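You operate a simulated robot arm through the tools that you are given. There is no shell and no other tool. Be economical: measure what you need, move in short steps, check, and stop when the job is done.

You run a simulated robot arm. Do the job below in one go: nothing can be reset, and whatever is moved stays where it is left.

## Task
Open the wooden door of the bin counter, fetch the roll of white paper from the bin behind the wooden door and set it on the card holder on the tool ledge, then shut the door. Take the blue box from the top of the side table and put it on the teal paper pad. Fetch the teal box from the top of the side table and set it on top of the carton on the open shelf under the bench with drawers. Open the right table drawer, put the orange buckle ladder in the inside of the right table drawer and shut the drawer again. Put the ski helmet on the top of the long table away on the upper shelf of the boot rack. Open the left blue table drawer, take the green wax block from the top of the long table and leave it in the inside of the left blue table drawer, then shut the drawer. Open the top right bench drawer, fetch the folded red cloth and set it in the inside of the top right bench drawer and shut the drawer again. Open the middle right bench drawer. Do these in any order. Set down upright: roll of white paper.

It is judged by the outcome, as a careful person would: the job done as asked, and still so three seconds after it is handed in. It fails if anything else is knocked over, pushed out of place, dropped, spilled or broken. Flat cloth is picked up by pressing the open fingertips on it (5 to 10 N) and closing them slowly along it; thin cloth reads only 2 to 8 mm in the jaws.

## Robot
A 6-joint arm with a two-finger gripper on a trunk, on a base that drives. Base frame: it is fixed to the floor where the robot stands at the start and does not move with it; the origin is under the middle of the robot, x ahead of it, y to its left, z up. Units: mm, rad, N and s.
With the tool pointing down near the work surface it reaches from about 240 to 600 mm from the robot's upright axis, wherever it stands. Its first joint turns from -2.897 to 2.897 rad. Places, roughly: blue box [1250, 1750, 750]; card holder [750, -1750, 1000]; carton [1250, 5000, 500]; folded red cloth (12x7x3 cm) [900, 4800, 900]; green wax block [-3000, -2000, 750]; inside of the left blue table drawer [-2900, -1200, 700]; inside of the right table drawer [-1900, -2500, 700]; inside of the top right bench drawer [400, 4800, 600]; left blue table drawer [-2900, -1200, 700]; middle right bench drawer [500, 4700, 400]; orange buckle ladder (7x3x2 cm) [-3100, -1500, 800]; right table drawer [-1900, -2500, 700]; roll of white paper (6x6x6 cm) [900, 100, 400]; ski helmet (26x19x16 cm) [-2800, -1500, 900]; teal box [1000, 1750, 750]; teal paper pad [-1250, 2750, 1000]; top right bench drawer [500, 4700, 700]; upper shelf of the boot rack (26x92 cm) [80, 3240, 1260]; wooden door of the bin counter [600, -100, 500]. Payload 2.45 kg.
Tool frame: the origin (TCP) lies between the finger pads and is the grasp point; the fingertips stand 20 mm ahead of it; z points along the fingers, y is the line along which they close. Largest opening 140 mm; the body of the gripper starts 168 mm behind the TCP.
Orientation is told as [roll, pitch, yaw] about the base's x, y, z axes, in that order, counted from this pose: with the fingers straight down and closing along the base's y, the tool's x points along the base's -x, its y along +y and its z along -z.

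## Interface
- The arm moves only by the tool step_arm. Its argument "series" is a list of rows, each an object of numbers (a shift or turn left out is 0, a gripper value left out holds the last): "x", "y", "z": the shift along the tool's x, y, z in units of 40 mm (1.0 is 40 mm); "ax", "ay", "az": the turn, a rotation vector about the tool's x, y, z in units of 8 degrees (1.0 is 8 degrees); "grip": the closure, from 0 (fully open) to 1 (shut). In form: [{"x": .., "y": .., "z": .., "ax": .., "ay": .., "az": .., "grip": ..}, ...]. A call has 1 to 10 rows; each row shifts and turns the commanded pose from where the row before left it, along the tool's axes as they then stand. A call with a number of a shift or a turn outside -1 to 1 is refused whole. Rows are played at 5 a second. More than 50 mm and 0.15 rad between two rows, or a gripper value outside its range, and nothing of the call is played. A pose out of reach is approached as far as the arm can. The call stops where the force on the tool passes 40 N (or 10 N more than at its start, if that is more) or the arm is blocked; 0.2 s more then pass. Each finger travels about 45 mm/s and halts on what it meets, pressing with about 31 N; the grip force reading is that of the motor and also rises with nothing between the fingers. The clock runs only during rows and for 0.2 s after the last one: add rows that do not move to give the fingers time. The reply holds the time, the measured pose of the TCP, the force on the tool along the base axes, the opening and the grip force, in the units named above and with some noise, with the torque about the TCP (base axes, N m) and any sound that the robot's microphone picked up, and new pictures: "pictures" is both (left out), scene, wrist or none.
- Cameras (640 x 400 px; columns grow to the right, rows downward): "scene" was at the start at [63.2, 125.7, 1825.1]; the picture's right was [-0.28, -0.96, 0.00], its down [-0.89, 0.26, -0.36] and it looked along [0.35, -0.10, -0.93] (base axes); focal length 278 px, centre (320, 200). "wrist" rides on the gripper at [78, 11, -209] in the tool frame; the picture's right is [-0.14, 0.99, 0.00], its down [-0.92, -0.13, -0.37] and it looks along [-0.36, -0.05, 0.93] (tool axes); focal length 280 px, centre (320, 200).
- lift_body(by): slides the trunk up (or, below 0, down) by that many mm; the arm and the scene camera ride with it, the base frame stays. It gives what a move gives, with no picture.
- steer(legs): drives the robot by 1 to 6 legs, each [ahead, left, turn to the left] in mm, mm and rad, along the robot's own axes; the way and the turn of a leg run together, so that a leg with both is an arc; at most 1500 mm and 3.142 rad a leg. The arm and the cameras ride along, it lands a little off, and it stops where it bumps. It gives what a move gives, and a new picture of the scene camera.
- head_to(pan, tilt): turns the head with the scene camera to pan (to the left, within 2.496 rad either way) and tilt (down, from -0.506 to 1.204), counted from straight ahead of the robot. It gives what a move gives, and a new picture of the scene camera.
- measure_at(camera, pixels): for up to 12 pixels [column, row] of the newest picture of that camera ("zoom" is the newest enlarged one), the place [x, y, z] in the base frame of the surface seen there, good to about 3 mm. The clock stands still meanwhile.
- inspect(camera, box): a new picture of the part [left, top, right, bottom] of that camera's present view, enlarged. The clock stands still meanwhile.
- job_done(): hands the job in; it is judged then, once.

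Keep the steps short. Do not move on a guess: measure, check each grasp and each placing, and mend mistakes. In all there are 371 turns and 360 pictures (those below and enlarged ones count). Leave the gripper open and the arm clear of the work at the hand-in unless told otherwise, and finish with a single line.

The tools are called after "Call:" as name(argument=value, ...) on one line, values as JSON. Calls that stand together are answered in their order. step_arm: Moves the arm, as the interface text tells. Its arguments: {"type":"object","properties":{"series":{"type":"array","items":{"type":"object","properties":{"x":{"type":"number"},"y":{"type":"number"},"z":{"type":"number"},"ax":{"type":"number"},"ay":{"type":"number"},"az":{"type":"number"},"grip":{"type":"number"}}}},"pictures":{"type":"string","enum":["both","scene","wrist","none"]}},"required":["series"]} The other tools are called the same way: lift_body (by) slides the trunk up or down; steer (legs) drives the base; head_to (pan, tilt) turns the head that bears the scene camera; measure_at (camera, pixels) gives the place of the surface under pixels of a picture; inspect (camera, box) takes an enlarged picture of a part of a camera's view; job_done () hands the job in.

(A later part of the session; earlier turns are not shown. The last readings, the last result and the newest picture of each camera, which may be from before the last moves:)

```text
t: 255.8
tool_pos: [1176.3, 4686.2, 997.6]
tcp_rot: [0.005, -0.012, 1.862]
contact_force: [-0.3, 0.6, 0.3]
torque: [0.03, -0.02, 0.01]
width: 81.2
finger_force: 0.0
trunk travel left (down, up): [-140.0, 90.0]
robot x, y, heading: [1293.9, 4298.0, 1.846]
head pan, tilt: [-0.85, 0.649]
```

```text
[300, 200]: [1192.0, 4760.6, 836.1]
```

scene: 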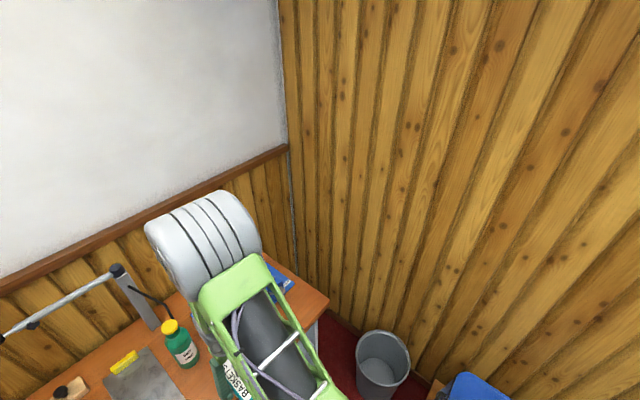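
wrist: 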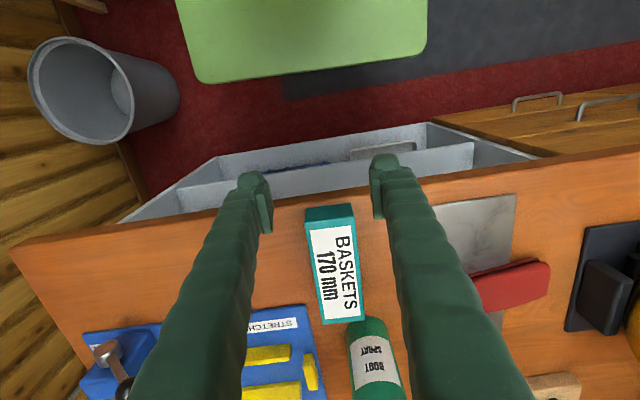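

The box stands at the edge. I back up and level the tool for a horizontal grip.

Call:
measure_at(camera="wrist", pixels=[[306, 222], [353, 218], [323, 322], [362, 317], [330, 212], [330, 300]])

Call:
steer(legs=[[-180, 0, 0.015]])

Call:
step_arm(series=[{"x": -1}, {"x": -1}, {"x": -1}, {"ay": -1}, {"ay": -1}, {"ay": -1}, {"ay": -1}, {"ay": -1}, {"ay": -1}], pictures="none")

```text
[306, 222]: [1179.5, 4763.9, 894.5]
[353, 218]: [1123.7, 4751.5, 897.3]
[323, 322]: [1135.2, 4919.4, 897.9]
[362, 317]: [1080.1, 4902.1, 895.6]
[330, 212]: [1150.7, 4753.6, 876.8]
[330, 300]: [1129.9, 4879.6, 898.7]
```

```text
t: 257.3
tool_pos: [1219.1, 4513.6, 997.1]
tcp_rot: [0.006, -0.009, 1.877]
contact_force: [0.1, 0.0, 0.9]
torque: [0.08, 0.02, 0.01]
width: 80.9
finger_force: 0.1
trunk travel left (down, up): [-140.0, 90.0]
robot x, y, heading: [1338.0, 4127.6, 1.865]
head pan, tilt: [-0.85, 0.649]
```

scene: 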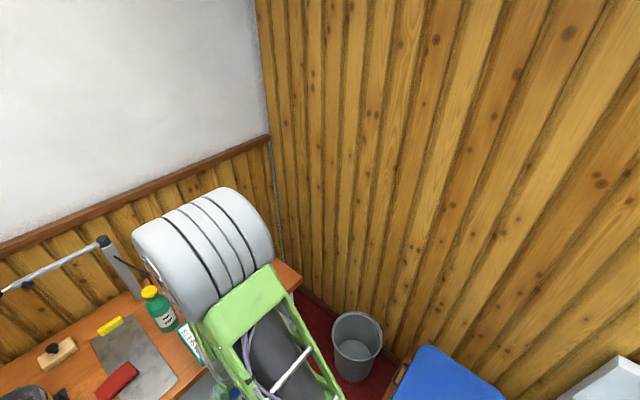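

```text
t: 259.3
tool_pos: [1164.9, 4685.9, 978.2]
tcp_rot: [0.008, -0.845, 1.873]
contact_force: [0.0, 0.4, -0.7]
torque: [-0.01, -0.02, 0.01]
width: 80.9
finger_force: 0.1
out of reach, approached as far as the arm can: row 7, 8, 9
trunk travel left (down, up): [-140.0, 90.0]
robot x, y, heading: [1338.2, 4128.4, 1.865]
head pan, tilt: [-0.85, 0.649]
```

Call:
step_arm(series=[{"x": -0.66, "z": 0.7}, {"ay": -1}, {"ay": -1}, {"ay": -1}, {"ay": -1}, {"ay": -1}, {}], pictures="wrist")

```text
t: 260.9
tool_pos: [1140.1, 4764.5, 983.6]
tcp_rot: [0.12, -1.533, 1.758]
contact_force: [0.4, 0.4, -0.3]
torque: [0.02, -0.02, 0.02]
width: 81.1
finger_force: 0.1
out of reach, approached as far as the arm can: row 6
trunk travel left (down, up): [-140.0, 90.0]
robot x, y, heading: [1341.6, 4129.2, 1.863]
head pan, tilt: [-0.85, 0.649]
```

wrist: 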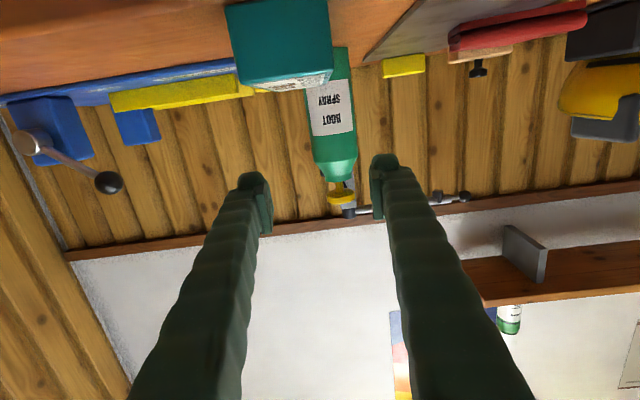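

Level. I shift 9 mm right, back off 80 mm, lower to box height, then check.

Call:
steer(legs=[[-80, 0, 0]])

Call:
lift_body(by=-108)

Call:
step_arm(series=[{"y": -0.22, "ax": 0.19}, {}], pictures="wrist")

```text
t: 262.0
tool_pos: [1164.1, 4688.2, 983.3]
tcp_rot: [0.12, -1.532, 1.758]
contact_force: [0.8, 0.1, -0.1]
torque: [-0.04, 0.05, -0.04]
width: 81.6
finger_force: 0.0
trunk travel left (down, up): [-140.0, 90.0]
robot x, y, heading: [1366.2, 4052.6, 1.865]
head pan, tilt: [-0.85, 0.649]
```

scene: 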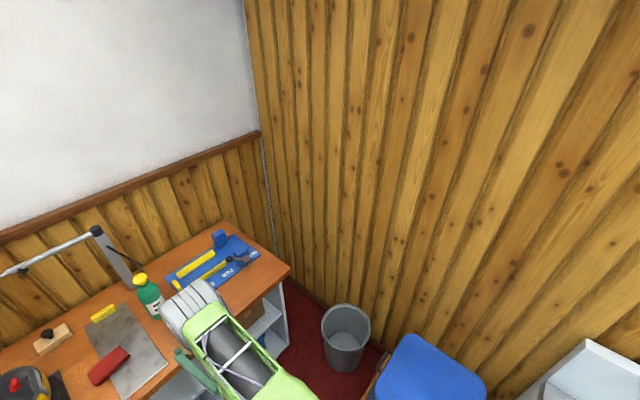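

```text
t: 263.4
tool_pos: [1163.3, 4688.2, 875.0]
tcp_rot: [0.119, -1.534, 1.76]
contact_force: [0.2, -0.4, -0.8]
torque: [0.02, 0.02, 0.0]
width: 81.1
finger_force: 0.1
trunk travel left (down, up): [-32.0, 198.0]
robot x, y, heading: [1365.6, 4054.8, 1.865]
head pan, tilt: [-0.85, 0.649]
```

```text
t: 264.0
tool_pos: [1172.2, 4692.3, 874.5]
tcp_rot: [0.085, -1.532, 1.764]
contact_force: [-0.8, 0.3, -0.1]
torque: [-0.01, 0.01, 0.01]
width: 81.3
finger_force: 0.2
trunk travel left (down, up): [-32.0, 198.0]
robot x, y, heading: [1365.1, 4053.8, 1.869]
head pan, tilt: [-0.85, 0.649]
```

wrist: 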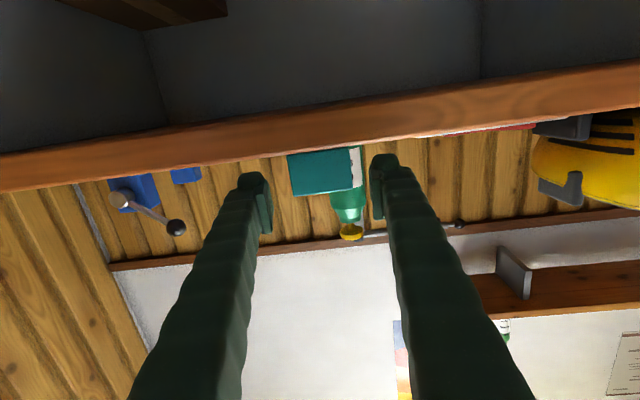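

Box end is centred between the fingers. I slide forward around it.

Call:
step_arm(series=[{"z": 0.8, "x": -0.03}, {"z": 0.8, "x": -0.03}, {"z": 0.8, "x": -0.04}, {"z": 0.8, "x": -0.03}, {}], pictures="wrist")

```text
t: 265.2
tool_pos: [1137.8, 4814.4, 875.1]
tcp_rot: [0.091, -1.533, 1.762]
contact_force: [0.7, 0.4, -0.3]
torque: [-0.03, -0.01, -0.01]
width: 81.0
finger_force: 0.1
trunk travel left (down, up): [-32.0, 198.0]
robot x, y, heading: [1362.8, 4054.2, 1.863]
head pan, tilt: [-0.85, 0.649]
```

wrist: 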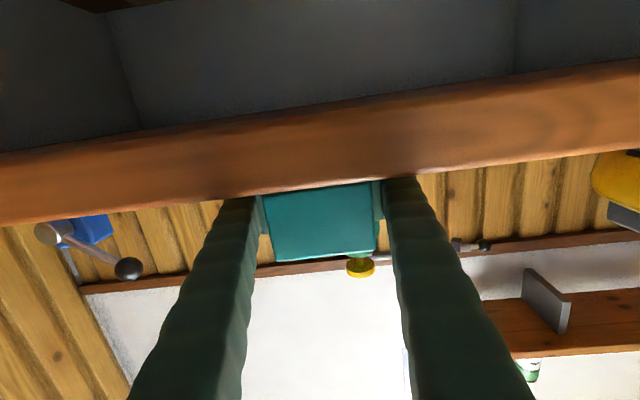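

Fingers straddle the box. I close, lift a little, and back off.

Call:
step_arm(series=[{"grip": 0.5}, {"grip": 0.6}, {"grip": 1}, {"grip": 1}, {"grip": 1}, {"x": -0.5}, {"x": -0.5}], pictures="wrist")

```text
t: 266.8
tool_pos: [1136.7, 4817.0, 915.9]
tcp_rot: [0.087, -1.531, 1.763]
contact_force: [-0.1, 0.2, -2.0]
torque: [-0.05, 0.0, 0.02]
width: 67.2
finger_force: 30.7
trunk travel left (down, up): [-32.0, 198.0]
robot x, y, heading: [1367.0, 4053.7, 1.858]
head pan, tilt: [-0.85, 0.649]
```

wrist: 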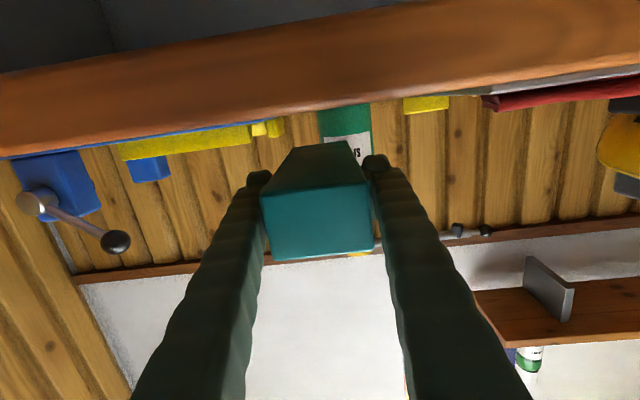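

Held level. I back away and look at the carton again for a precise placing.

Call:
steer(legs=[[-400, 0, 0], [0, 0, 0.6]])

Call:
lift_body(by=-32)

Call:
head_to(pan=-0.75, tilt=0.5)

Call:
inspect(camera="scene", box=[240, 150, 440, 290])

```text
t: 270.9
tool_pos: [859.9, 4178.8, 915.7]
tcp_rot: [0.087, -1.533, 2.362]
contact_force: [0.7, -0.6, -2.5]
torque: [0.0, -0.04, 0.03]
width: 67.2
finger_force: 31.0
trunk travel left (down, up): [-32.0, 198.0]
robot x, y, heading: [1478.0, 3676.3, 2.465]
head pan, tilt: [-0.85, 0.649]
```

scene: 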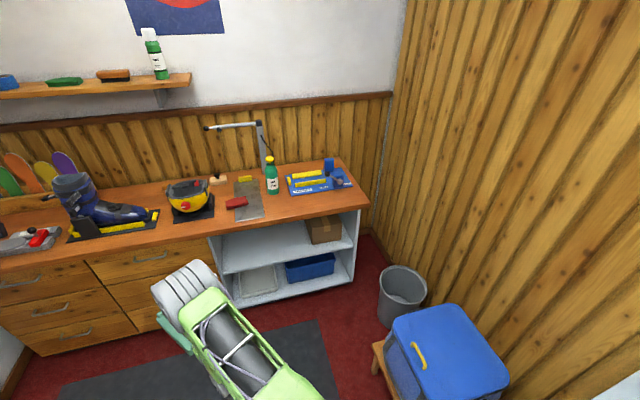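

```text
t: 271.7
tool_pos: [858.8, 4179.2, 884.6]
tcp_rot: [0.091, -1.533, 2.359]
contact_force: [0.3, -1.2, -2.6]
torque: [-0.01, -0.06, -0.01]
width: 67.3
finger_force: 31.0
trunk travel left (down, up): [0.0, 230.0]
robot x, y, heading: [1473.7, 3676.0, 2.461]
head pan, tilt: [-0.85, 0.649]
```

```text
t: 272.4
tool_pos: [860.3, 4178.3, 884.1]
tcp_rot: [0.088, -1.532, 2.361]
contact_force: [-0.1, -0.4, -1.7]
torque: [-0.04, -0.03, 0.02]
width: 67.2
finger_force: 31.4
trunk travel left (down, up): [0.0, 230.0]
robot x, y, heading: [1477.9, 3678.4, 2.464]
head pan, tilt: [-0.75, 0.499]
```

scene: 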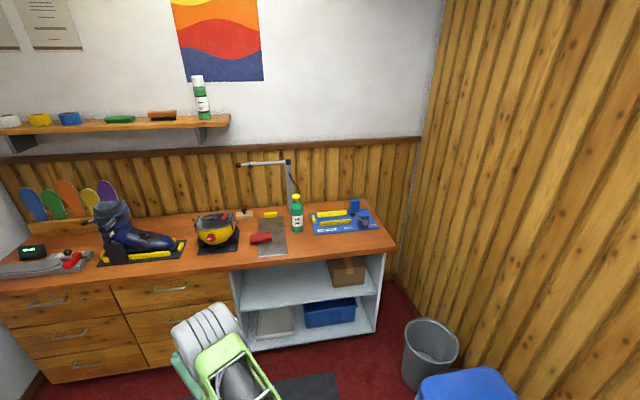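

```text
2.86 times, centred on (340, 220) of scene
```

zoom: 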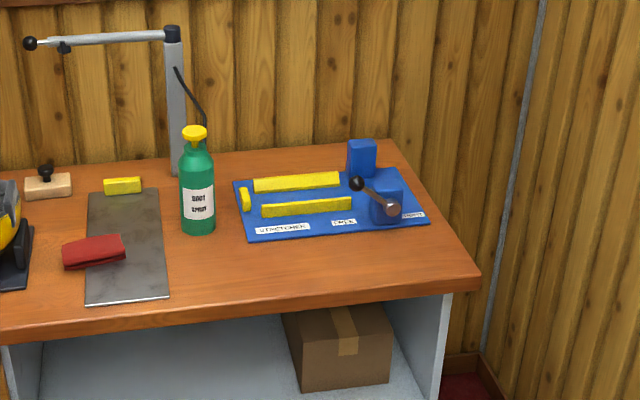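

Call:
measure_at(camera="zoom", pixels=[[305, 345], [388, 336], [345, 335], [330, 325], [375, 325], [290, 325], [370, 308], [300, 385], [385, 378], [430, 330], [340, 300], [295, 345]])

Call:
inspect(camera="scene", box=[300, 240, 400, 310])

```text
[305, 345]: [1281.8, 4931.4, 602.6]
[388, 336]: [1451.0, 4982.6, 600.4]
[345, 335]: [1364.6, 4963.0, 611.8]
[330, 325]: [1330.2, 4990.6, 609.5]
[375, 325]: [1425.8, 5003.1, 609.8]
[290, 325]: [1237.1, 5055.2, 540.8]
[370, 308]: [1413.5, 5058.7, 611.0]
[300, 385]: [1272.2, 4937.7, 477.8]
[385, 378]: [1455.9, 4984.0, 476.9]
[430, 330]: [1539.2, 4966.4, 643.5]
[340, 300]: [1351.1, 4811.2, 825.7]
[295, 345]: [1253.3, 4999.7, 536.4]
```

```text
5.71 times, centred on (350, 275) of scene
```

zoom: 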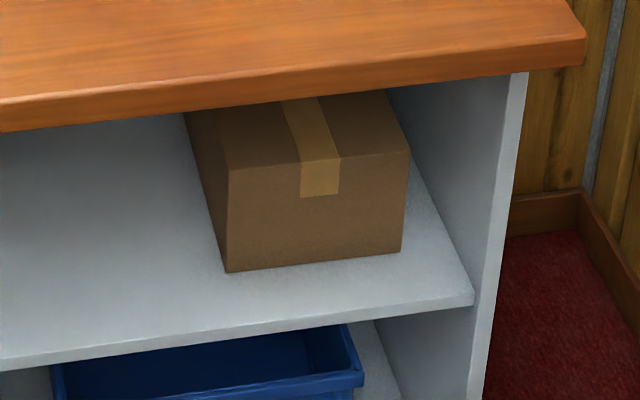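

Carton: front edge at bench-depth 4360, centre ≈187 mm wide, top z 611. I turn back square and lower the level box to carton height while still in free space.

Call:
steer(legs=[[0, 0, -0.6], [0, -60, 0]])

Call:
step_arm(series=[{"x": 1}, {"x": 1}, {"x": 1}, {"x": 1}, {"x": 1}, {"x": 0.8}, {"y": -1}, {"y": -1}, {"y": -1}, {"y": -1}], pictures="wrist")

```text
t: 275.2
tool_pos: [1314.3, 4456.6, 884.9]
tcp_rot: [0.092, -1.534, 1.749]
contact_force: [0.0, 0.0, -2.2]
torque: [-0.05, 0.0, 0.03]
width: 67.1
finger_force: 31.2
trunk travel left (down, up): [0.0, 230.0]
robot x, y, heading: [1532.7, 3688.6, 1.857]
head pan, tilt: [-0.75, 0.499]
```

scene: 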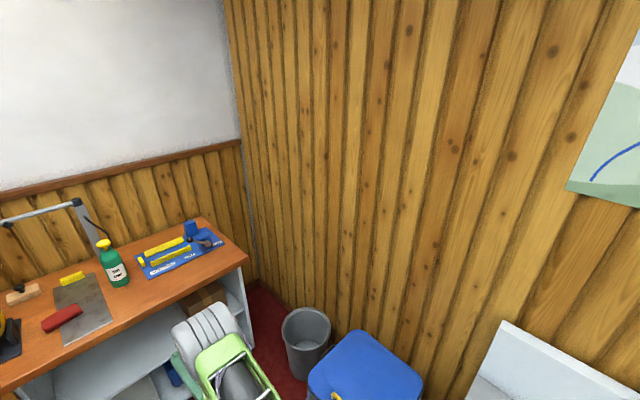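

```text
t: 277.4
tool_pos: [1469.3, 4492.2, 651.7]
tcp_rot: [0.094, -1.532, 1.751]
contact_force: [-0.9, 0.6, -2.9]
torque: [-0.05, -0.03, -0.05]
width: 66.9
finger_force: 30.6
trunk travel left (down, up): [0.0, 230.0]
robot x, y, heading: [1534.6, 3690.8, 1.858]
head pan, tilt: [-0.75, 0.499]
```

wrist: 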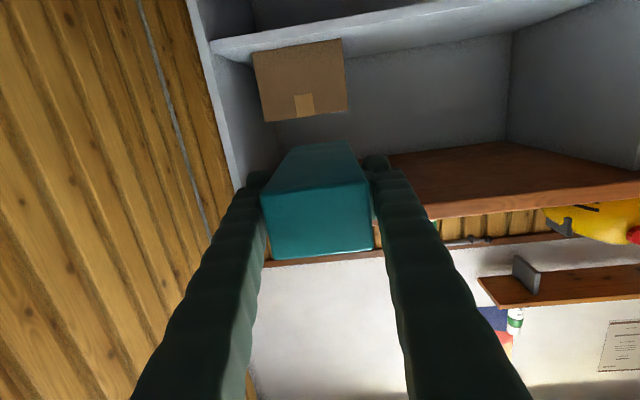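

The wrist camera sees the carton under the bench. I measure it again.

Call:
measure_at(camera="wrist", pixels=[[267, 117], [343, 106], [260, 60], [338, 48], [300, 90], [420, 170], [420, 205], [235, 120], [240, 160]])

```text
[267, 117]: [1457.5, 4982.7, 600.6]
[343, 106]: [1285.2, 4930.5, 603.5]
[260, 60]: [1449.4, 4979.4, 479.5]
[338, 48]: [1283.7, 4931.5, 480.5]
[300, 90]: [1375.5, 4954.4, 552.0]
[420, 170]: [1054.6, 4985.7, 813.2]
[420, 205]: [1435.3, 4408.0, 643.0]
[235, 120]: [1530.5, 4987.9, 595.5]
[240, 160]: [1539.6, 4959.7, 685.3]
```

Call:
step_arm(series=[{"y": -0.9}, {}], pictures="none")

Call:
steer(legs=[[380, 0, 0]])

Call:
step_arm(series=[{}], pictures="wrist")

```text
t: 278.0
tool_pos: [1503.5, 4501.2, 652.0]
tcp_rot: [0.099, -1.532, 1.743]
contact_force: [0.6, 0.0, -2.0]
torque: [-0.04, -0.05, 0.03]
width: 67.0
finger_force: 30.9
trunk travel left (down, up): [0.0, 230.0]
robot x, y, heading: [1532.0, 3693.1, 1.849]
head pan, tilt: [-0.75, 0.499]
```

```text
t: 280.5
tool_pos: [1388.6, 4875.7, 650.7]
tcp_rot: [0.092, -1.533, 1.754]
contact_force: [-0.1, 0.3, -1.5]
torque: [-0.08, -0.03, -0.03]
width: 66.8
finger_force: 30.9
trunk travel left (down, up): [0.0, 230.0]
robot x, y, heading: [1421.0, 4071.7, 1.855]
head pan, tilt: [-0.75, 0.499]
```

scene: 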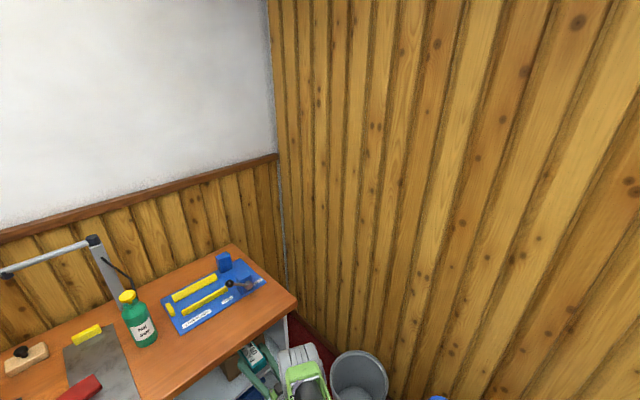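

```text
t: 280.9
tool_pos: [1390.0, 4875.3, 650.7]
tcp_rot: [0.095, -1.531, 1.753]
contact_force: [0.4, -0.6, -1.6]
torque: [-0.05, -0.01, 0.02]
width: 67.3
finger_force: 31.2
trunk travel left (down, up): [0.0, 230.0]
robot x, y, heading: [1421.4, 4064.3, 1.86]
head pan, tilt: [-0.75, 0.499]
```

wrist: 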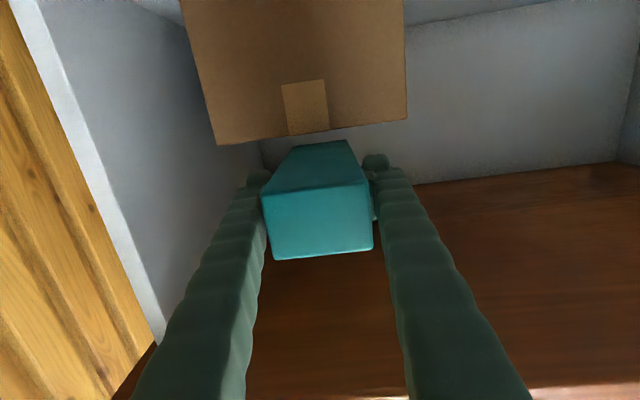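

Call:
steer(legs=[[145, 0, 0]])

Call:
step_arm(series=[{}], pictures="wrist")

```text
t: 282.2
tool_pos: [1347.2, 5010.9, 650.2]
tcp_rot: [0.094, -1.532, 1.752]
contact_force: [0.4, 0.5, -2.6]
torque: [-0.03, 0.01, 0.02]
width: 67.1
finger_force: 31.3
trunk travel left (down, up): [0.0, 230.0]
robot x, y, heading: [1387.8, 4202.0, 1.857]
head pan, tilt: [-0.75, 0.499]
```

scene: 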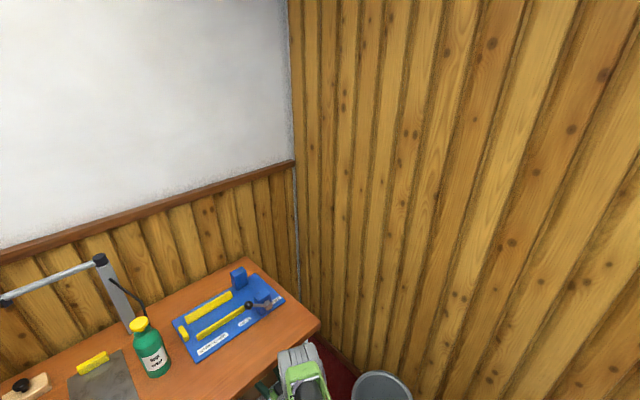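

```text
t: 282.6
tool_pos: [1348.1, 5011.4, 650.9]
tcp_rot: [0.098, -1.531, 1.751]
contact_force: [-0.5, -0.8, -3.0]
torque: [-0.02, -0.04, 0.0]
width: 67.2
finger_force: 31.3
trunk travel left (down, up): [0.0, 230.0]
robot x, y, heading: [1382.8, 4205.3, 1.861]
head pan, tilt: [-0.75, 0.499]
```

wrist: 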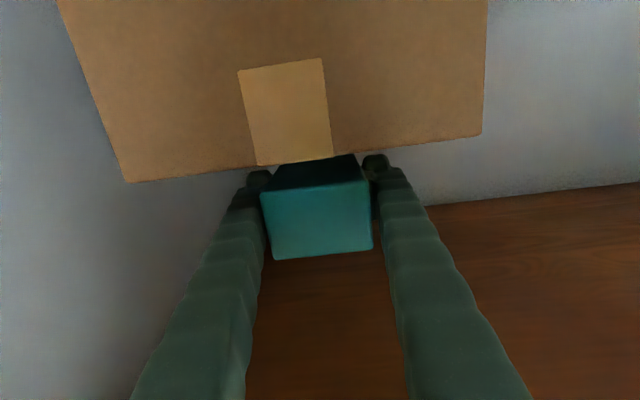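

Over the carton. I lower gently to contact.

Call:
step_arm(series=[{"x": 0.2}, {"x": 0.1}, {"x": 0.05}, {}], pictures="none")

```text
t: 283.6
tool_pos: [1348.5, 5011.4, 637.3]
tcp_rot: [0.093, -1.53, 1.756]
contact_force: [0.3, -1.0, -2.4]
torque: [-0.07, -0.03, -0.03]
width: 66.8
finger_force: 30.9
trunk travel left (down, up): [0.0, 230.0]
robot x, y, heading: [1382.2, 4205.2, 1.859]
head pan, tilt: [-0.75, 0.499]
```

Call:
step_arm(series=[{"x": 0.06}, {"x": 0.05}, {}], pictures="none")

```text
t: 284.4
tool_pos: [1346.8, 5012.1, 636.2]
tcp_rot: [0.062, -1.536, 1.786]
contact_force: [0.5, -0.3, 10.3]
torque: [0.68, -0.21, 0.04]
width: 67.1
finger_force: 31.1
trunk travel left (down, up): [0.0, 230.0]
robot x, y, heading: [1381.9, 4203.7, 1.862]
head pan, tilt: [-0.75, 0.499]
```

Contact (10 N). I open gently and draw back.

Call:
step_arm(series=[{"grip": 0.5}, {"grip": 0.42}, {"grip": 0.42}, {}], pictures="wrist")

Call:
steer(legs=[[-150, 0, 0]])

Call:
step_arm(series=[{}], pictures="wrist")

```text
t: 285.4
tool_pos: [1347.5, 5011.1, 632.7]
tcp_rot: [0.092, -1.53, 1.756]
contact_force: [-0.9, -0.1, 0.1]
torque: [0.05, 0.04, 0.04]
width: 81.3
finger_force: 0.0
trunk travel left (down, up): [0.0, 230.0]
robot x, y, heading: [1380.0, 4200.6, 1.861]
head pan, tilt: [-0.75, 0.499]
```

wrist: 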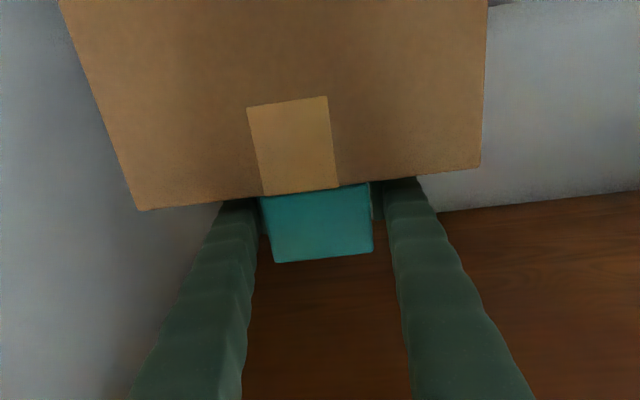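

```text
t: 286.8
tool_pos: [1391.7, 4865.3, 633.7]
tcp_rot: [0.091, -1.532, 1.759]
contact_force: [0.7, 0.0, -0.1]
torque: [0.03, -0.05, 0.0]
width: 81.0
finger_force: 0.0
trunk travel left (down, up): [0.0, 230.0]
robot x, y, heading: [1426.4, 4055.7, 1.856]
head pan, tilt: [-0.75, 0.499]
```

scene: 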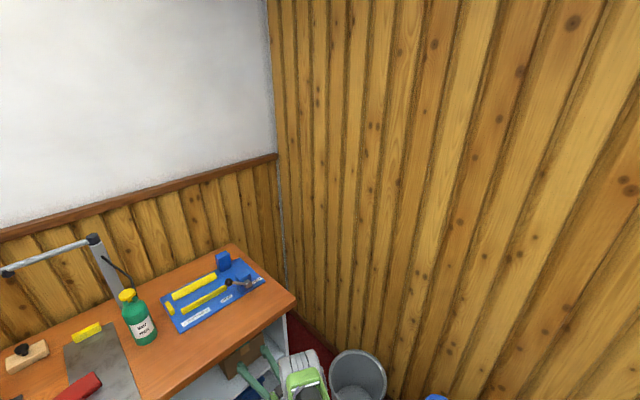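

```text
t: 287.2
tool_pos: [1390.4, 4866.1, 633.1]
tcp_rot: [0.084, -1.531, 1.764]
contact_force: [0.2, -0.2, 0.9]
torque: [-0.04, 0.0, 0.03]
width: 81.5
finger_force: 0.0
trunk travel left (down, up): [0.0, 230.0]
robot x, y, heading: [1425.2, 4057.2, 1.86]
head pan, tilt: [-0.75, 0.499]
```

wrist: 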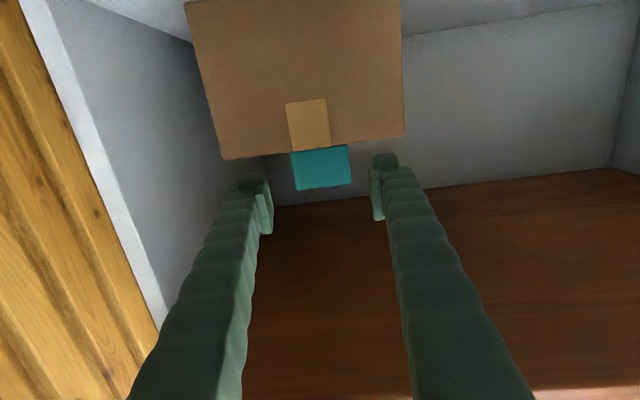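

Teal box rests on the carton. Next the bench drawers: I back off and look at the right drawer column and the red cloth.

Call:
steer(legs=[[-450, 0, 0], [0, 120, -0.4]])

Call:
head_to(pan=0.75, tilt=0.6)

```text
t: 291.2
tool_pos: [1708.8, 4374.6, 634.4]
tcp_rot: [0.091, -1.531, 1.368]
contact_force: [-2.4, -2.0, 0.2]
torque: [-0.12, 0.04, -0.42]
width: 81.2
finger_force: 0.0
trunk travel left (down, up): [0.0, 230.0]
robot x, y, heading: [1436.1, 3611.8, 1.469]
head pan, tilt: [-0.75, 0.499]
```

scene: 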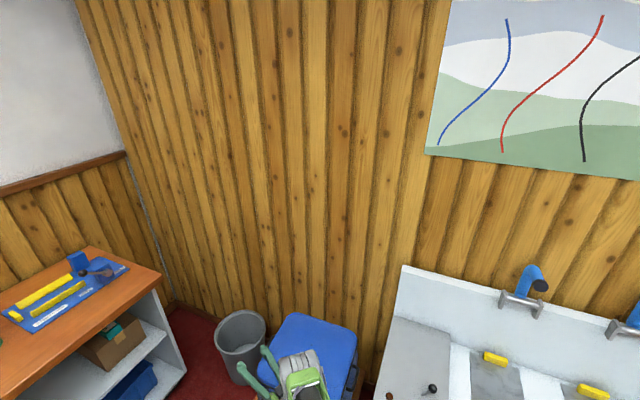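

```text
t: 292.9
tool_pos: [1708.4, 4374.7, 633.6]
tcp_rot: [0.088, -1.528, 1.37]
contact_force: [-1.6, -0.6, 0.1]
torque: [-0.02, -0.01, -0.32]
width: 81.2
finger_force: 0.1
trunk travel left (down, up): [0.0, 230.0]
robot x, y, heading: [1437.1, 3610.5, 1.474]
head pan, tilt: [0.75, 0.6]
```

scene: 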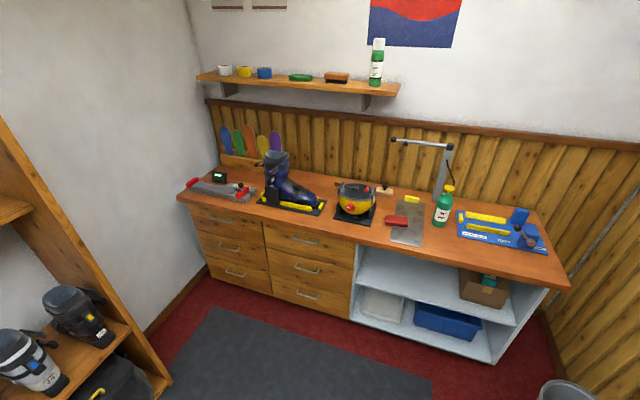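

My gripper swung against the blue cooler. I turn back at once and check it.

Call:
steer(legs=[[0, 0, 0.4]])

Call:
head_to(pan=-0.7, tilt=0.75)

```text
t: 294.5
tool_pos: [1385.5, 4420.7, 632.9]
tcp_rot: [0.089, -1.531, 1.774]
contact_force: [0.0, 0.0, 0.4]
torque: [-0.03, 0.01, 0.01]
width: 81.2
finger_force: 0.0
trunk travel left (down, up): [0.0, 230.0]
robot x, y, heading: [1437.6, 3611.0, 1.878]
head pan, tilt: [0.75, 0.6]
```

scene: 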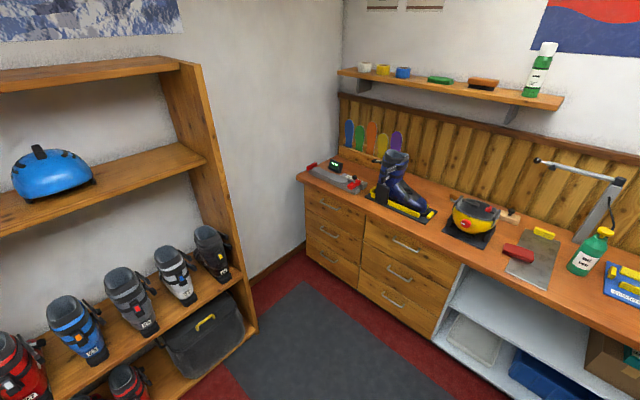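

```text
t: 296.0
tool_pos: [1385.9, 4420.7, 634.0]
tcp_rot: [0.091, -1.53, 1.777]
contact_force: [0.1, -0.5, 0.1]
torque: [-0.03, -0.01, -0.03]
width: 81.0
finger_force: 0.0
trunk travel left (down, up): [0.0, 230.0]
robot x, y, heading: [1432.6, 3612.9, 1.884]
head pan, tilt: [-0.7, 0.75]
```

scene: 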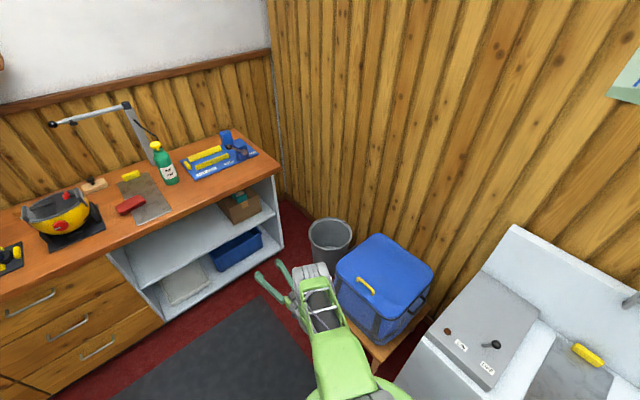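

Call:
inspect(camera="scene", box=[290, 210, 450, 380])

Call:
measure_at(camera="scene", pixels=[[341, 268], [381, 238], [428, 266], [385, 312], [338, 285], [350, 325], [372, 365], [375, 340], [430, 310]])

```text
2.35 times, centred on (370, 295) of scene
```

zoom: 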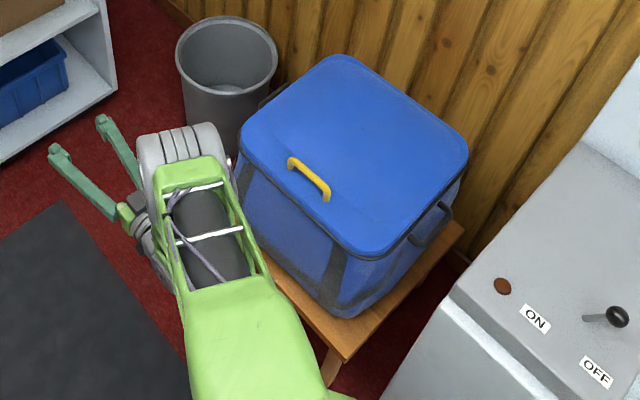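

```text
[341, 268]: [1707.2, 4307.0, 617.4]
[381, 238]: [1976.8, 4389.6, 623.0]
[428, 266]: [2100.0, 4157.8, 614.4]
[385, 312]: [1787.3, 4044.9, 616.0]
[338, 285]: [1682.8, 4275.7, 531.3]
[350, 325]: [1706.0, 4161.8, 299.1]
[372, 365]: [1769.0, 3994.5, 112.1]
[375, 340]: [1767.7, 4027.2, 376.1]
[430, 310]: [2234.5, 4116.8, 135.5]
```

The cooler still sits squarely aligned on its stool. I move over to the drawer column and look.

Call:
steer(legs=[[0, 540, -0.016]])

Call:
head_to(pan=0.1, tilt=0.55)

```text
t: 301.2
tool_pos: [883.5, 4259.9, 631.7]
tcp_rot: [0.09, -1.531, 1.776]
contact_force: [-0.1, 0.8, -0.4]
torque: [0.02, -0.01, 0.0]
width: 80.9
finger_force: 0.0
trunk travel left (down, up): [0.0, 230.0]
robot x, y, heading: [936.2, 3451.9, 1.877]
head pan, tilt: [-0.7, 0.75]
```

scene: 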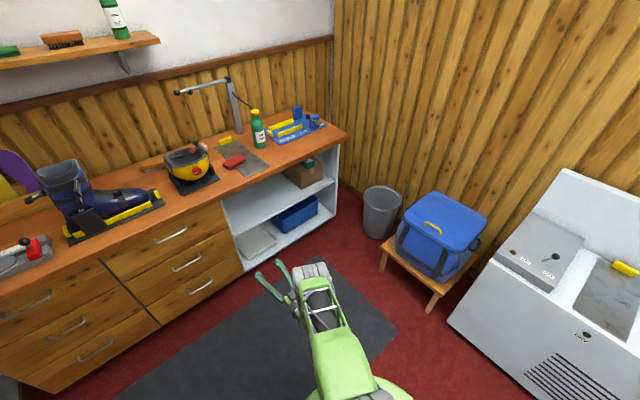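

```text
t: 302.3
tool_pos: [883.1, 4261.6, 632.9]
tcp_rot: [0.091, -1.53, 1.775]
contact_force: [0.4, 0.6, -0.5]
torque: [-0.01, -0.03, -0.02]
width: 81.2
finger_force: 0.1
trunk travel left (down, up): [0.0, 230.0]
robot x, y, heading: [935.2, 3449.7, 1.876]
head pan, tilt: [0.099, 0.55]
```

scene: 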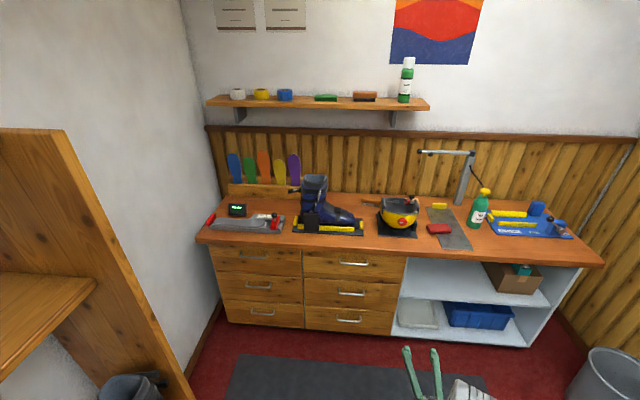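

Call:
inspect(camera="scene", box=[290, 200, 490, 340])

Call:
measure_at(camera="zoom", pixels=[[160, 178], [245, 181], [202, 181], [205, 264], [195, 343], [440, 80], [475, 75], [510, 88], [480, 98], [200, 160], [360, 170], [50, 140]])

```text
2.86 times, centred on (390, 270) of scene
```

zoom: 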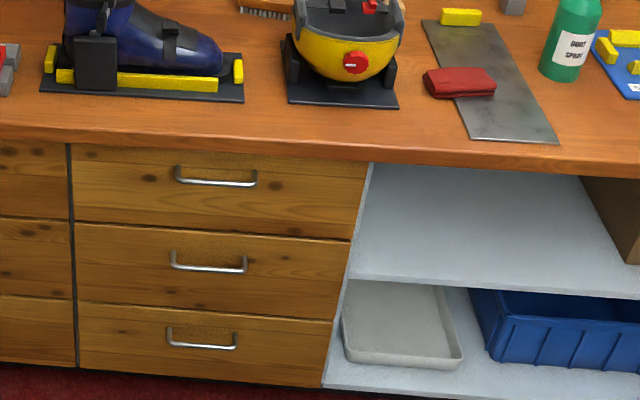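

```text
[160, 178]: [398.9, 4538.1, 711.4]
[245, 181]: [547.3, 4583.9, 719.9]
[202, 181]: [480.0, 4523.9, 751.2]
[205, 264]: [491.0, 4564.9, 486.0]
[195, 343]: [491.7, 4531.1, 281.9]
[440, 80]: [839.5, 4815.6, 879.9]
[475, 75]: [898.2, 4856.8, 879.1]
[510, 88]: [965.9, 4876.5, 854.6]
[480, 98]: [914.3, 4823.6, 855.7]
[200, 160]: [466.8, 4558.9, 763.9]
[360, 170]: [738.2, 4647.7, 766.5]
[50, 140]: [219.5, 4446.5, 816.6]
```

I raise to handle height, centre the arm, and roll the tool so the fingers close vertically on the handle bar.

Call:
step_arm(series=[{"x": -0.9}, {"x": -0.9}, {"x": -0.9}, {"y": 1}, {"y": 1}, {"y": 1}, {"y": 1}, {"y": 0.6}], pictures="none")

Call:
step_arm(series=[{"az": 1}, {"az": 1}, {"az": 1}, {"az": 1}, {"az": 1}, {"az": 1}, {"az": 1}, {"az": 1}, {"az": 1}, {"az": 1}], pictures="none")

Call:
steer(legs=[[0, 128, -0.014]])

Call:
step_arm(series=[{"az": 1}, {"az": 0.25}, {}], pictures="wrist")

```text
t: 304.1
tool_pos: [706.7, 4210.9, 742.0]
tcp_rot: [0.094, -1.53, 1.771]
contact_force: [0.0, -1.2, 0.4]
torque: [0.0, 0.03, 0.0]
width: 81.3
finger_force: 0.1
trunk travel left (down, up): [0.0, 230.0]
robot x, y, heading: [932.1, 3452.5, 1.878]
head pan, tilt: [0.099, 0.55]
```

```text
t: 306.3
tool_pos: [705.4, 4211.5, 741.7]
tcp_rot: [1.532, -0.168, 0.302]
contact_force: [-0.2, 0.0, -0.3]
torque: [0.03, 0.01, -0.03]
width: 81.0
finger_force: 0.0
trunk travel left (down, up): [0.0, 230.0]
robot x, y, heading: [934.3, 3452.3, 1.879]
head pan, tilt: [0.099, 0.55]
```

```text
t: 308.1
tool_pos: [596.3, 4176.5, 742.3]
tcp_rot: [1.53, -0.173, 0.288]
contact_force: [-0.3, -0.4, -1.4]
torque: [0.0, -0.01, -0.02]
width: 81.3
finger_force: 0.0
trunk travel left (down, up): [0.0, 230.0]
robot x, y, heading: [813.7, 3421.0, 1.865]
head pan, tilt: [0.099, 0.55]
```

scene: 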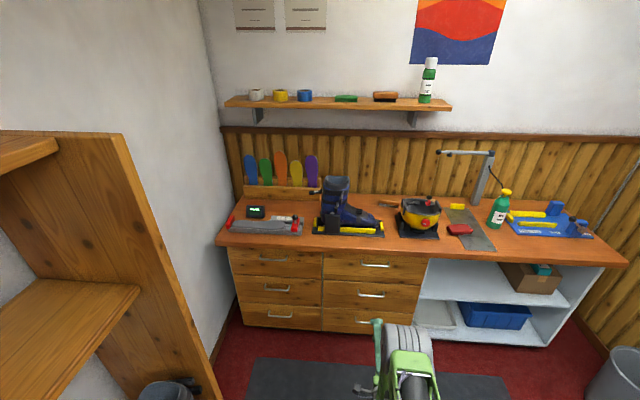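

```text
t: 308.9
tool_pos: [596.2, 4177.5, 741.6]
tcp_rot: [1.531, 0.005, 0.282]
contact_force: [0.1, 0.6, 0.2]
torque: [-0.03, 0.0, 0.02]
width: 81.0
finger_force: 0.0
trunk travel left (down, up): [0.0, 230.0]
robot x, y, heading: [811.7, 3411.3, 1.865]
head pan, tilt: [0.099, 0.55]
```

wrist: 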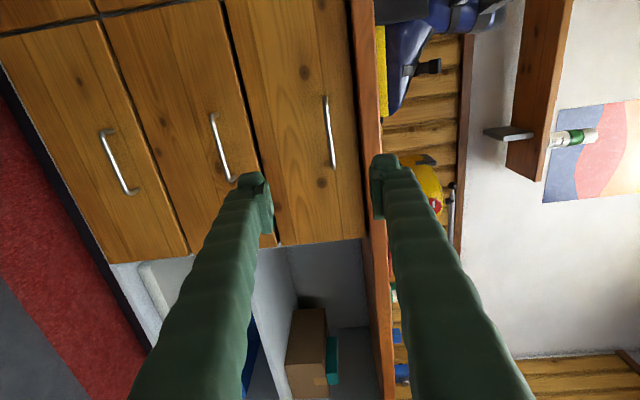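

Call:
measure_at(camera="wrist", pixels=[[330, 100], [330, 130], [331, 165], [325, 97], [220, 145], [214, 116], [232, 180], [118, 160], [300, 130], [360, 200], [275, 240], [225, 20]])

```text
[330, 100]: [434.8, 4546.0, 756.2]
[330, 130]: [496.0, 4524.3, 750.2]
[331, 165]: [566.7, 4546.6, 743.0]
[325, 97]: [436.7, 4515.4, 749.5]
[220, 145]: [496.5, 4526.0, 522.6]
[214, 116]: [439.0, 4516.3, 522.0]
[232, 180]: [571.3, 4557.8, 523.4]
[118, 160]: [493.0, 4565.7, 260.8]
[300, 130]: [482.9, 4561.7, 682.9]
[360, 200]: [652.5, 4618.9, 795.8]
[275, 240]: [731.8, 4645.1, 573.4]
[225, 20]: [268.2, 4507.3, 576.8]
```

Top handle bar centre ≈ [500, 4528, 749]. I adjust height, narrow the opening and drive up to it.

Call:
step_arm(series=[{"x": -0.22, "y": 0.2, "grip": 0.57}, {}], pictures="none")

Call:
steer(legs=[[320, 0, 0]])

Call:
step_arm(series=[{}], pictures="wrist")

Call:
measure_at(camera="wrist", pixels=[[330, 130]])

```text
t: 309.4
tool_pos: [604.6, 4179.4, 750.4]
tcp_rot: [1.531, 0.003, 0.283]
contact_force: [0.2, 0.2, -0.4]
torque: [0.0, 0.02, 0.01]
width: 60.4
finger_force: 0.0
trunk travel left (down, up): [0.0, 230.0]
robot x, y, heading: [816.1, 3414.4, 1.867]
head pan, tilt: [0.099, 0.55]
```

```text
t: 311.6
tool_pos: [515.3, 4484.1, 750.0]
tcp_rot: [1.53, 0.001, 0.279]
contact_force: [-0.3, -0.7, -0.5]
torque: [0.0, 0.01, -0.01]
width: 60.2
finger_force: 0.1
trunk travel left (down, up): [0.0, 230.0]
robot x, y, heading: [722.5, 3720.4, 1.866]
head pan, tilt: [0.099, 0.55]
```

scene: 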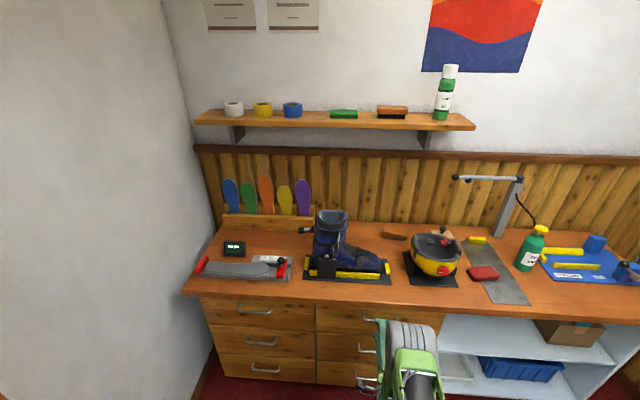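

```text
t: 312.0
tool_pos: [516.4, 4484.6, 751.3]
tcp_rot: [1.532, 0.003, 0.281]
contact_force: [-0.7, 0.3, -0.3]
torque: [0.02, 0.01, 0.0]
width: 60.2
finger_force: 0.1
trunk travel left (down, up): [0.0, 230.0]
robot x, y, heading: [722.9, 3716.5, 1.862]
head pan, tilt: [0.099, 0.55]
```

wrist: 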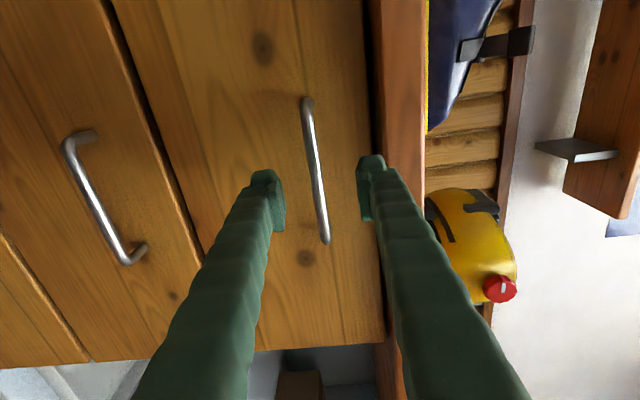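

```text
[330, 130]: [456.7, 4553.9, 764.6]
```

Call:
measure_at(camera="wrist", pixels=[[314, 165], [318, 200], [310, 125]])

Call:
step_arm(series=[{"z": 0.6}, {"z": 0.55}, {"grip": 0.8}, {"grip": 1}, {"grip": 1}, {"grip": 1}, {"grip": 1}], pictures="wrist")

```text
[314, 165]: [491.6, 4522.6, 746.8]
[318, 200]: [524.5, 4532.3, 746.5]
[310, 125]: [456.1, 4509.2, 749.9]
```

```text
t: 313.6
tool_pos: [503.0, 4529.4, 745.4]
tcp_rot: [1.525, 0.004, 0.279]
contact_force: [0.6, -0.3, -17.7]
torque: [0.04, -0.3, 0.02]
width: 7.7
finger_force: 35.5
trunk travel left (down, up): [0.0, 230.0]
robot x, y, heading: [716.9, 3716.2, 1.865]
head pan, tilt: [0.099, 0.55]
```

wrist: 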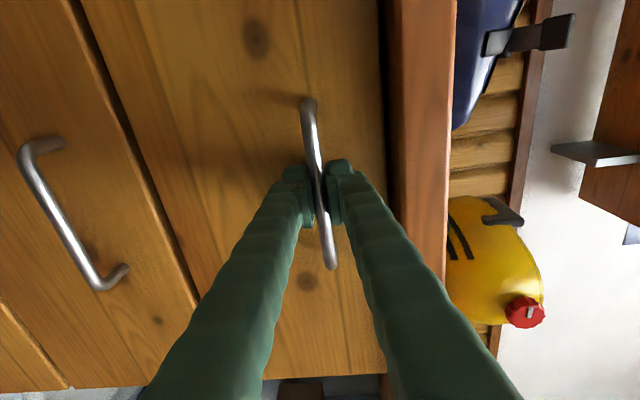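

Bar gripped. I pull the drawer by driving back slowly.

Call:
step_arm(series=[{"y": -0.07}, {}], pictures="none")

Call:
steer(legs=[[-120, 0, 0]])

```text
t: 314.2
tool_pos: [503.1, 4529.4, 746.1]
tcp_rot: [1.531, 0.004, 0.278]
contact_force: [2.3, 0.8, -11.9]
torque: [0.09, -0.34, 0.21]
width: 7.4
finger_force: 35.2
trunk travel left (down, up): [0.0, 230.0]
robot x, y, heading: [718.2, 3717.1, 1.86]
head pan, tilt: [0.099, 0.55]
```

```text
t: 315.4
tool_pos: [538.8, 4417.5, 744.8]
tcp_rot: [1.531, 0.005, 0.276]
contact_force: [22.0, 6.7, -8.4]
torque: [0.11, -0.47, -0.4]
width: 7.8
finger_force: 35.8
trunk travel left (down, up): [0.0, 230.0]
robot x, y, heading: [756.4, 3602.8, 1.867]
head pan, tilt: [0.099, 0.55]
```

scene: 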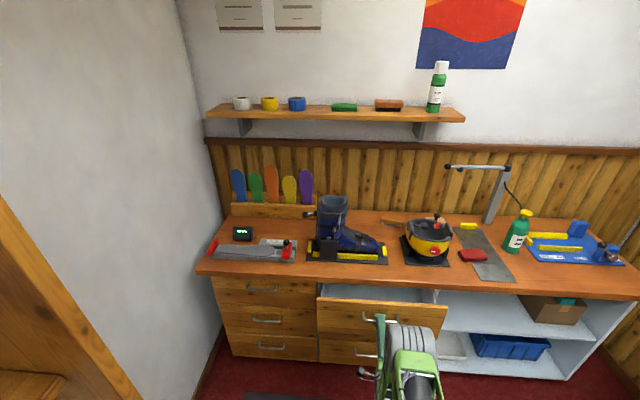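

Drawer is opening straight. I pull on about 130 mm more.

Call:
steer(legs=[[-130, -3, 0]])

Call:
inspect(camera="scene", box=[290, 240, 460, 380])

```text
t: 316.7
tool_pos: [580.9, 4291.8, 745.5]
tcp_rot: [1.53, 0.002, 0.274]
contact_force: [4.4, 0.5, -4.2]
torque: [0.11, -0.35, 0.08]
width: 7.2
finger_force: 35.2
trunk travel left (down, up): [0.0, 230.0]
robot x, y, heading: [798.0, 3479.4, 1.859]
head pan, tilt: [0.099, 0.55]
```

scene: 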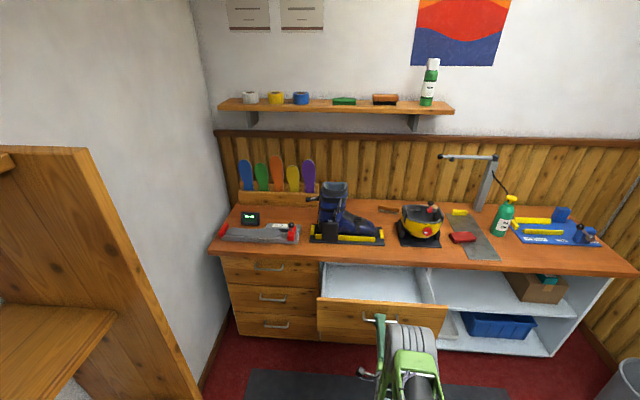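

```text
2.86 times, centred on (375, 310) of scene
```

zoom: 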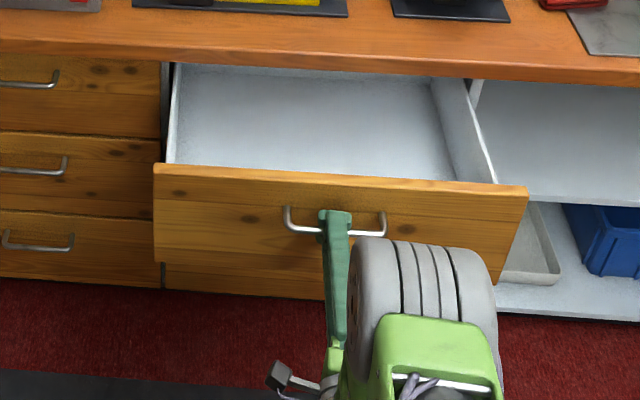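

Open about 245 mm. I measure the inside, then let go.

Call:
measure_at(camera="zoom", pixels=[[250, 120], [350, 120], [300, 150], [420, 170], [180, 170], [340, 170], [440, 90], [200, 80]])

Call:
step_arm(series=[{"grip": 0.8}, {"grip": 0.6}, {"grip": 0.5}, {"z": -1}, {"z": -1}, {"z": -1}], pictures="wrist")

```text
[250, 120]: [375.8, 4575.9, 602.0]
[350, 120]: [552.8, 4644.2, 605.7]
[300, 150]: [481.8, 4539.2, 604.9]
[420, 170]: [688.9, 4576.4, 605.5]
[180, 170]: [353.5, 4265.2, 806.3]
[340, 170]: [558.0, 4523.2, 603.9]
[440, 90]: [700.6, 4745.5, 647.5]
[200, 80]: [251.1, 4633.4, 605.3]
```

```text
t: 318.1
tool_pos: [612.9, 4177.2, 750.2]
tcp_rot: [1.53, 0.004, 0.275]
contact_force: [-0.1, 0.2, -0.2]
torque: [0.0, -0.03, 0.01]
width: 69.9
finger_force: 0.0
trunk travel left (down, up): [0.0, 230.0]
robot x, y, heading: [799.0, 3485.7, 1.864]
head pan, tilt: [0.099, 0.55]
```

wrist: 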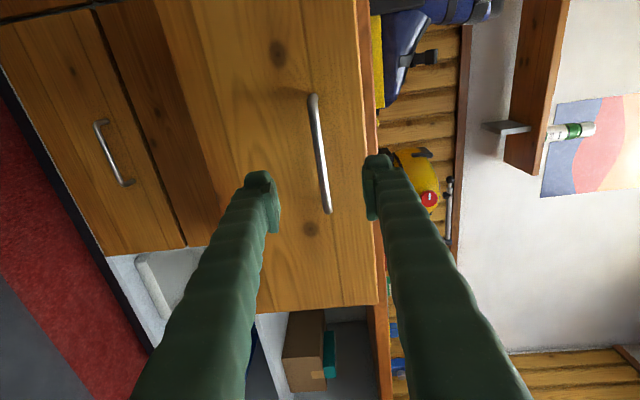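

Drawer inside: floor z 604, front edge z 806. Now I turn the tool back upright for the cloth.

Call:
step_arm(series=[{"az": -1}, {"az": -1}, {"az": -1}, {"az": -1}, {"az": -1}, {"az": -1}, {"az": -1}, {"az": -1}, {"az": -1}, {"az": -1}], pictures="none")

Call:
step_arm(series=[{"az": -1}, {"az": -0.25}, {"z": -1, "ay": 1}, {"z": -1, "ay": 1}, {"ay": 1}, {"ay": 1}, {"ay": 1}, {"ay": 1}, {"ay": 1}, {"ay": 1}], pictures="none")

Call:
step_arm(series=[{"ay": 1}, {"ay": 1}, {"ay": 1}, {}], pictures="none")

Call:
lift_body(by=200)

```text
t: 320.3
tool_pos: [612.4, 4175.9, 749.8]
tcp_rot: [1.348, -1.392, 0.495]
contact_force: [0.6, 0.8, 0.3]
torque: [0.01, -0.04, 0.01]
width: 70.1
finger_force: 0.0
trunk travel left (down, up): [0.0, 230.0]
robot x, y, heading: [796.2, 3477.8, 1.862]
head pan, tilt: [0.099, 0.55]
```

```text
t: 322.5
tool_pos: [633.7, 4099.2, 759.1]
tcp_rot: [0.002, -0.412, 1.843]
contact_force: [0.1, -0.6, 0.6]
torque: [-0.05, -0.05, 0.0]
width: 70.0
finger_force: 0.1
trunk travel left (down, up): [0.0, 230.0]
robot x, y, heading: [795.7, 3476.8, 1.861]
head pan, tilt: [0.099, 0.55]
```

```text
t: 323.5
tool_pos: [630.7, 4098.0, 758.1]
tcp_rot: [0.004, 0.006, 1.845]
contact_force: [-0.6, 0.1, -0.3]
torque: [0.01, 0.0, 0.0]
width: 70.0
finger_force: 0.0
out of reach, approached as far as the arm can: row 1
trunk travel left (down, up): [0.0, 230.0]
robot x, y, heading: [796.1, 3475.5, 1.862]
head pan, tilt: [0.099, 0.55]
```

```text
t: 325.7
tool_pos: [630.6, 4098.4, 958.0]
tcp_rot: [0.003, 0.005, 1.846]
contact_force: [-0.4, 0.1, -0.6]
torque: [0.01, 0.01, 0.01]
width: 70.1
finger_force: 0.2
trunk travel left (down, up): [-200.0, 30.0]
robot x, y, heading: [798.5, 3484.4, 1.864]
head pan, tilt: [0.099, 0.55]
```

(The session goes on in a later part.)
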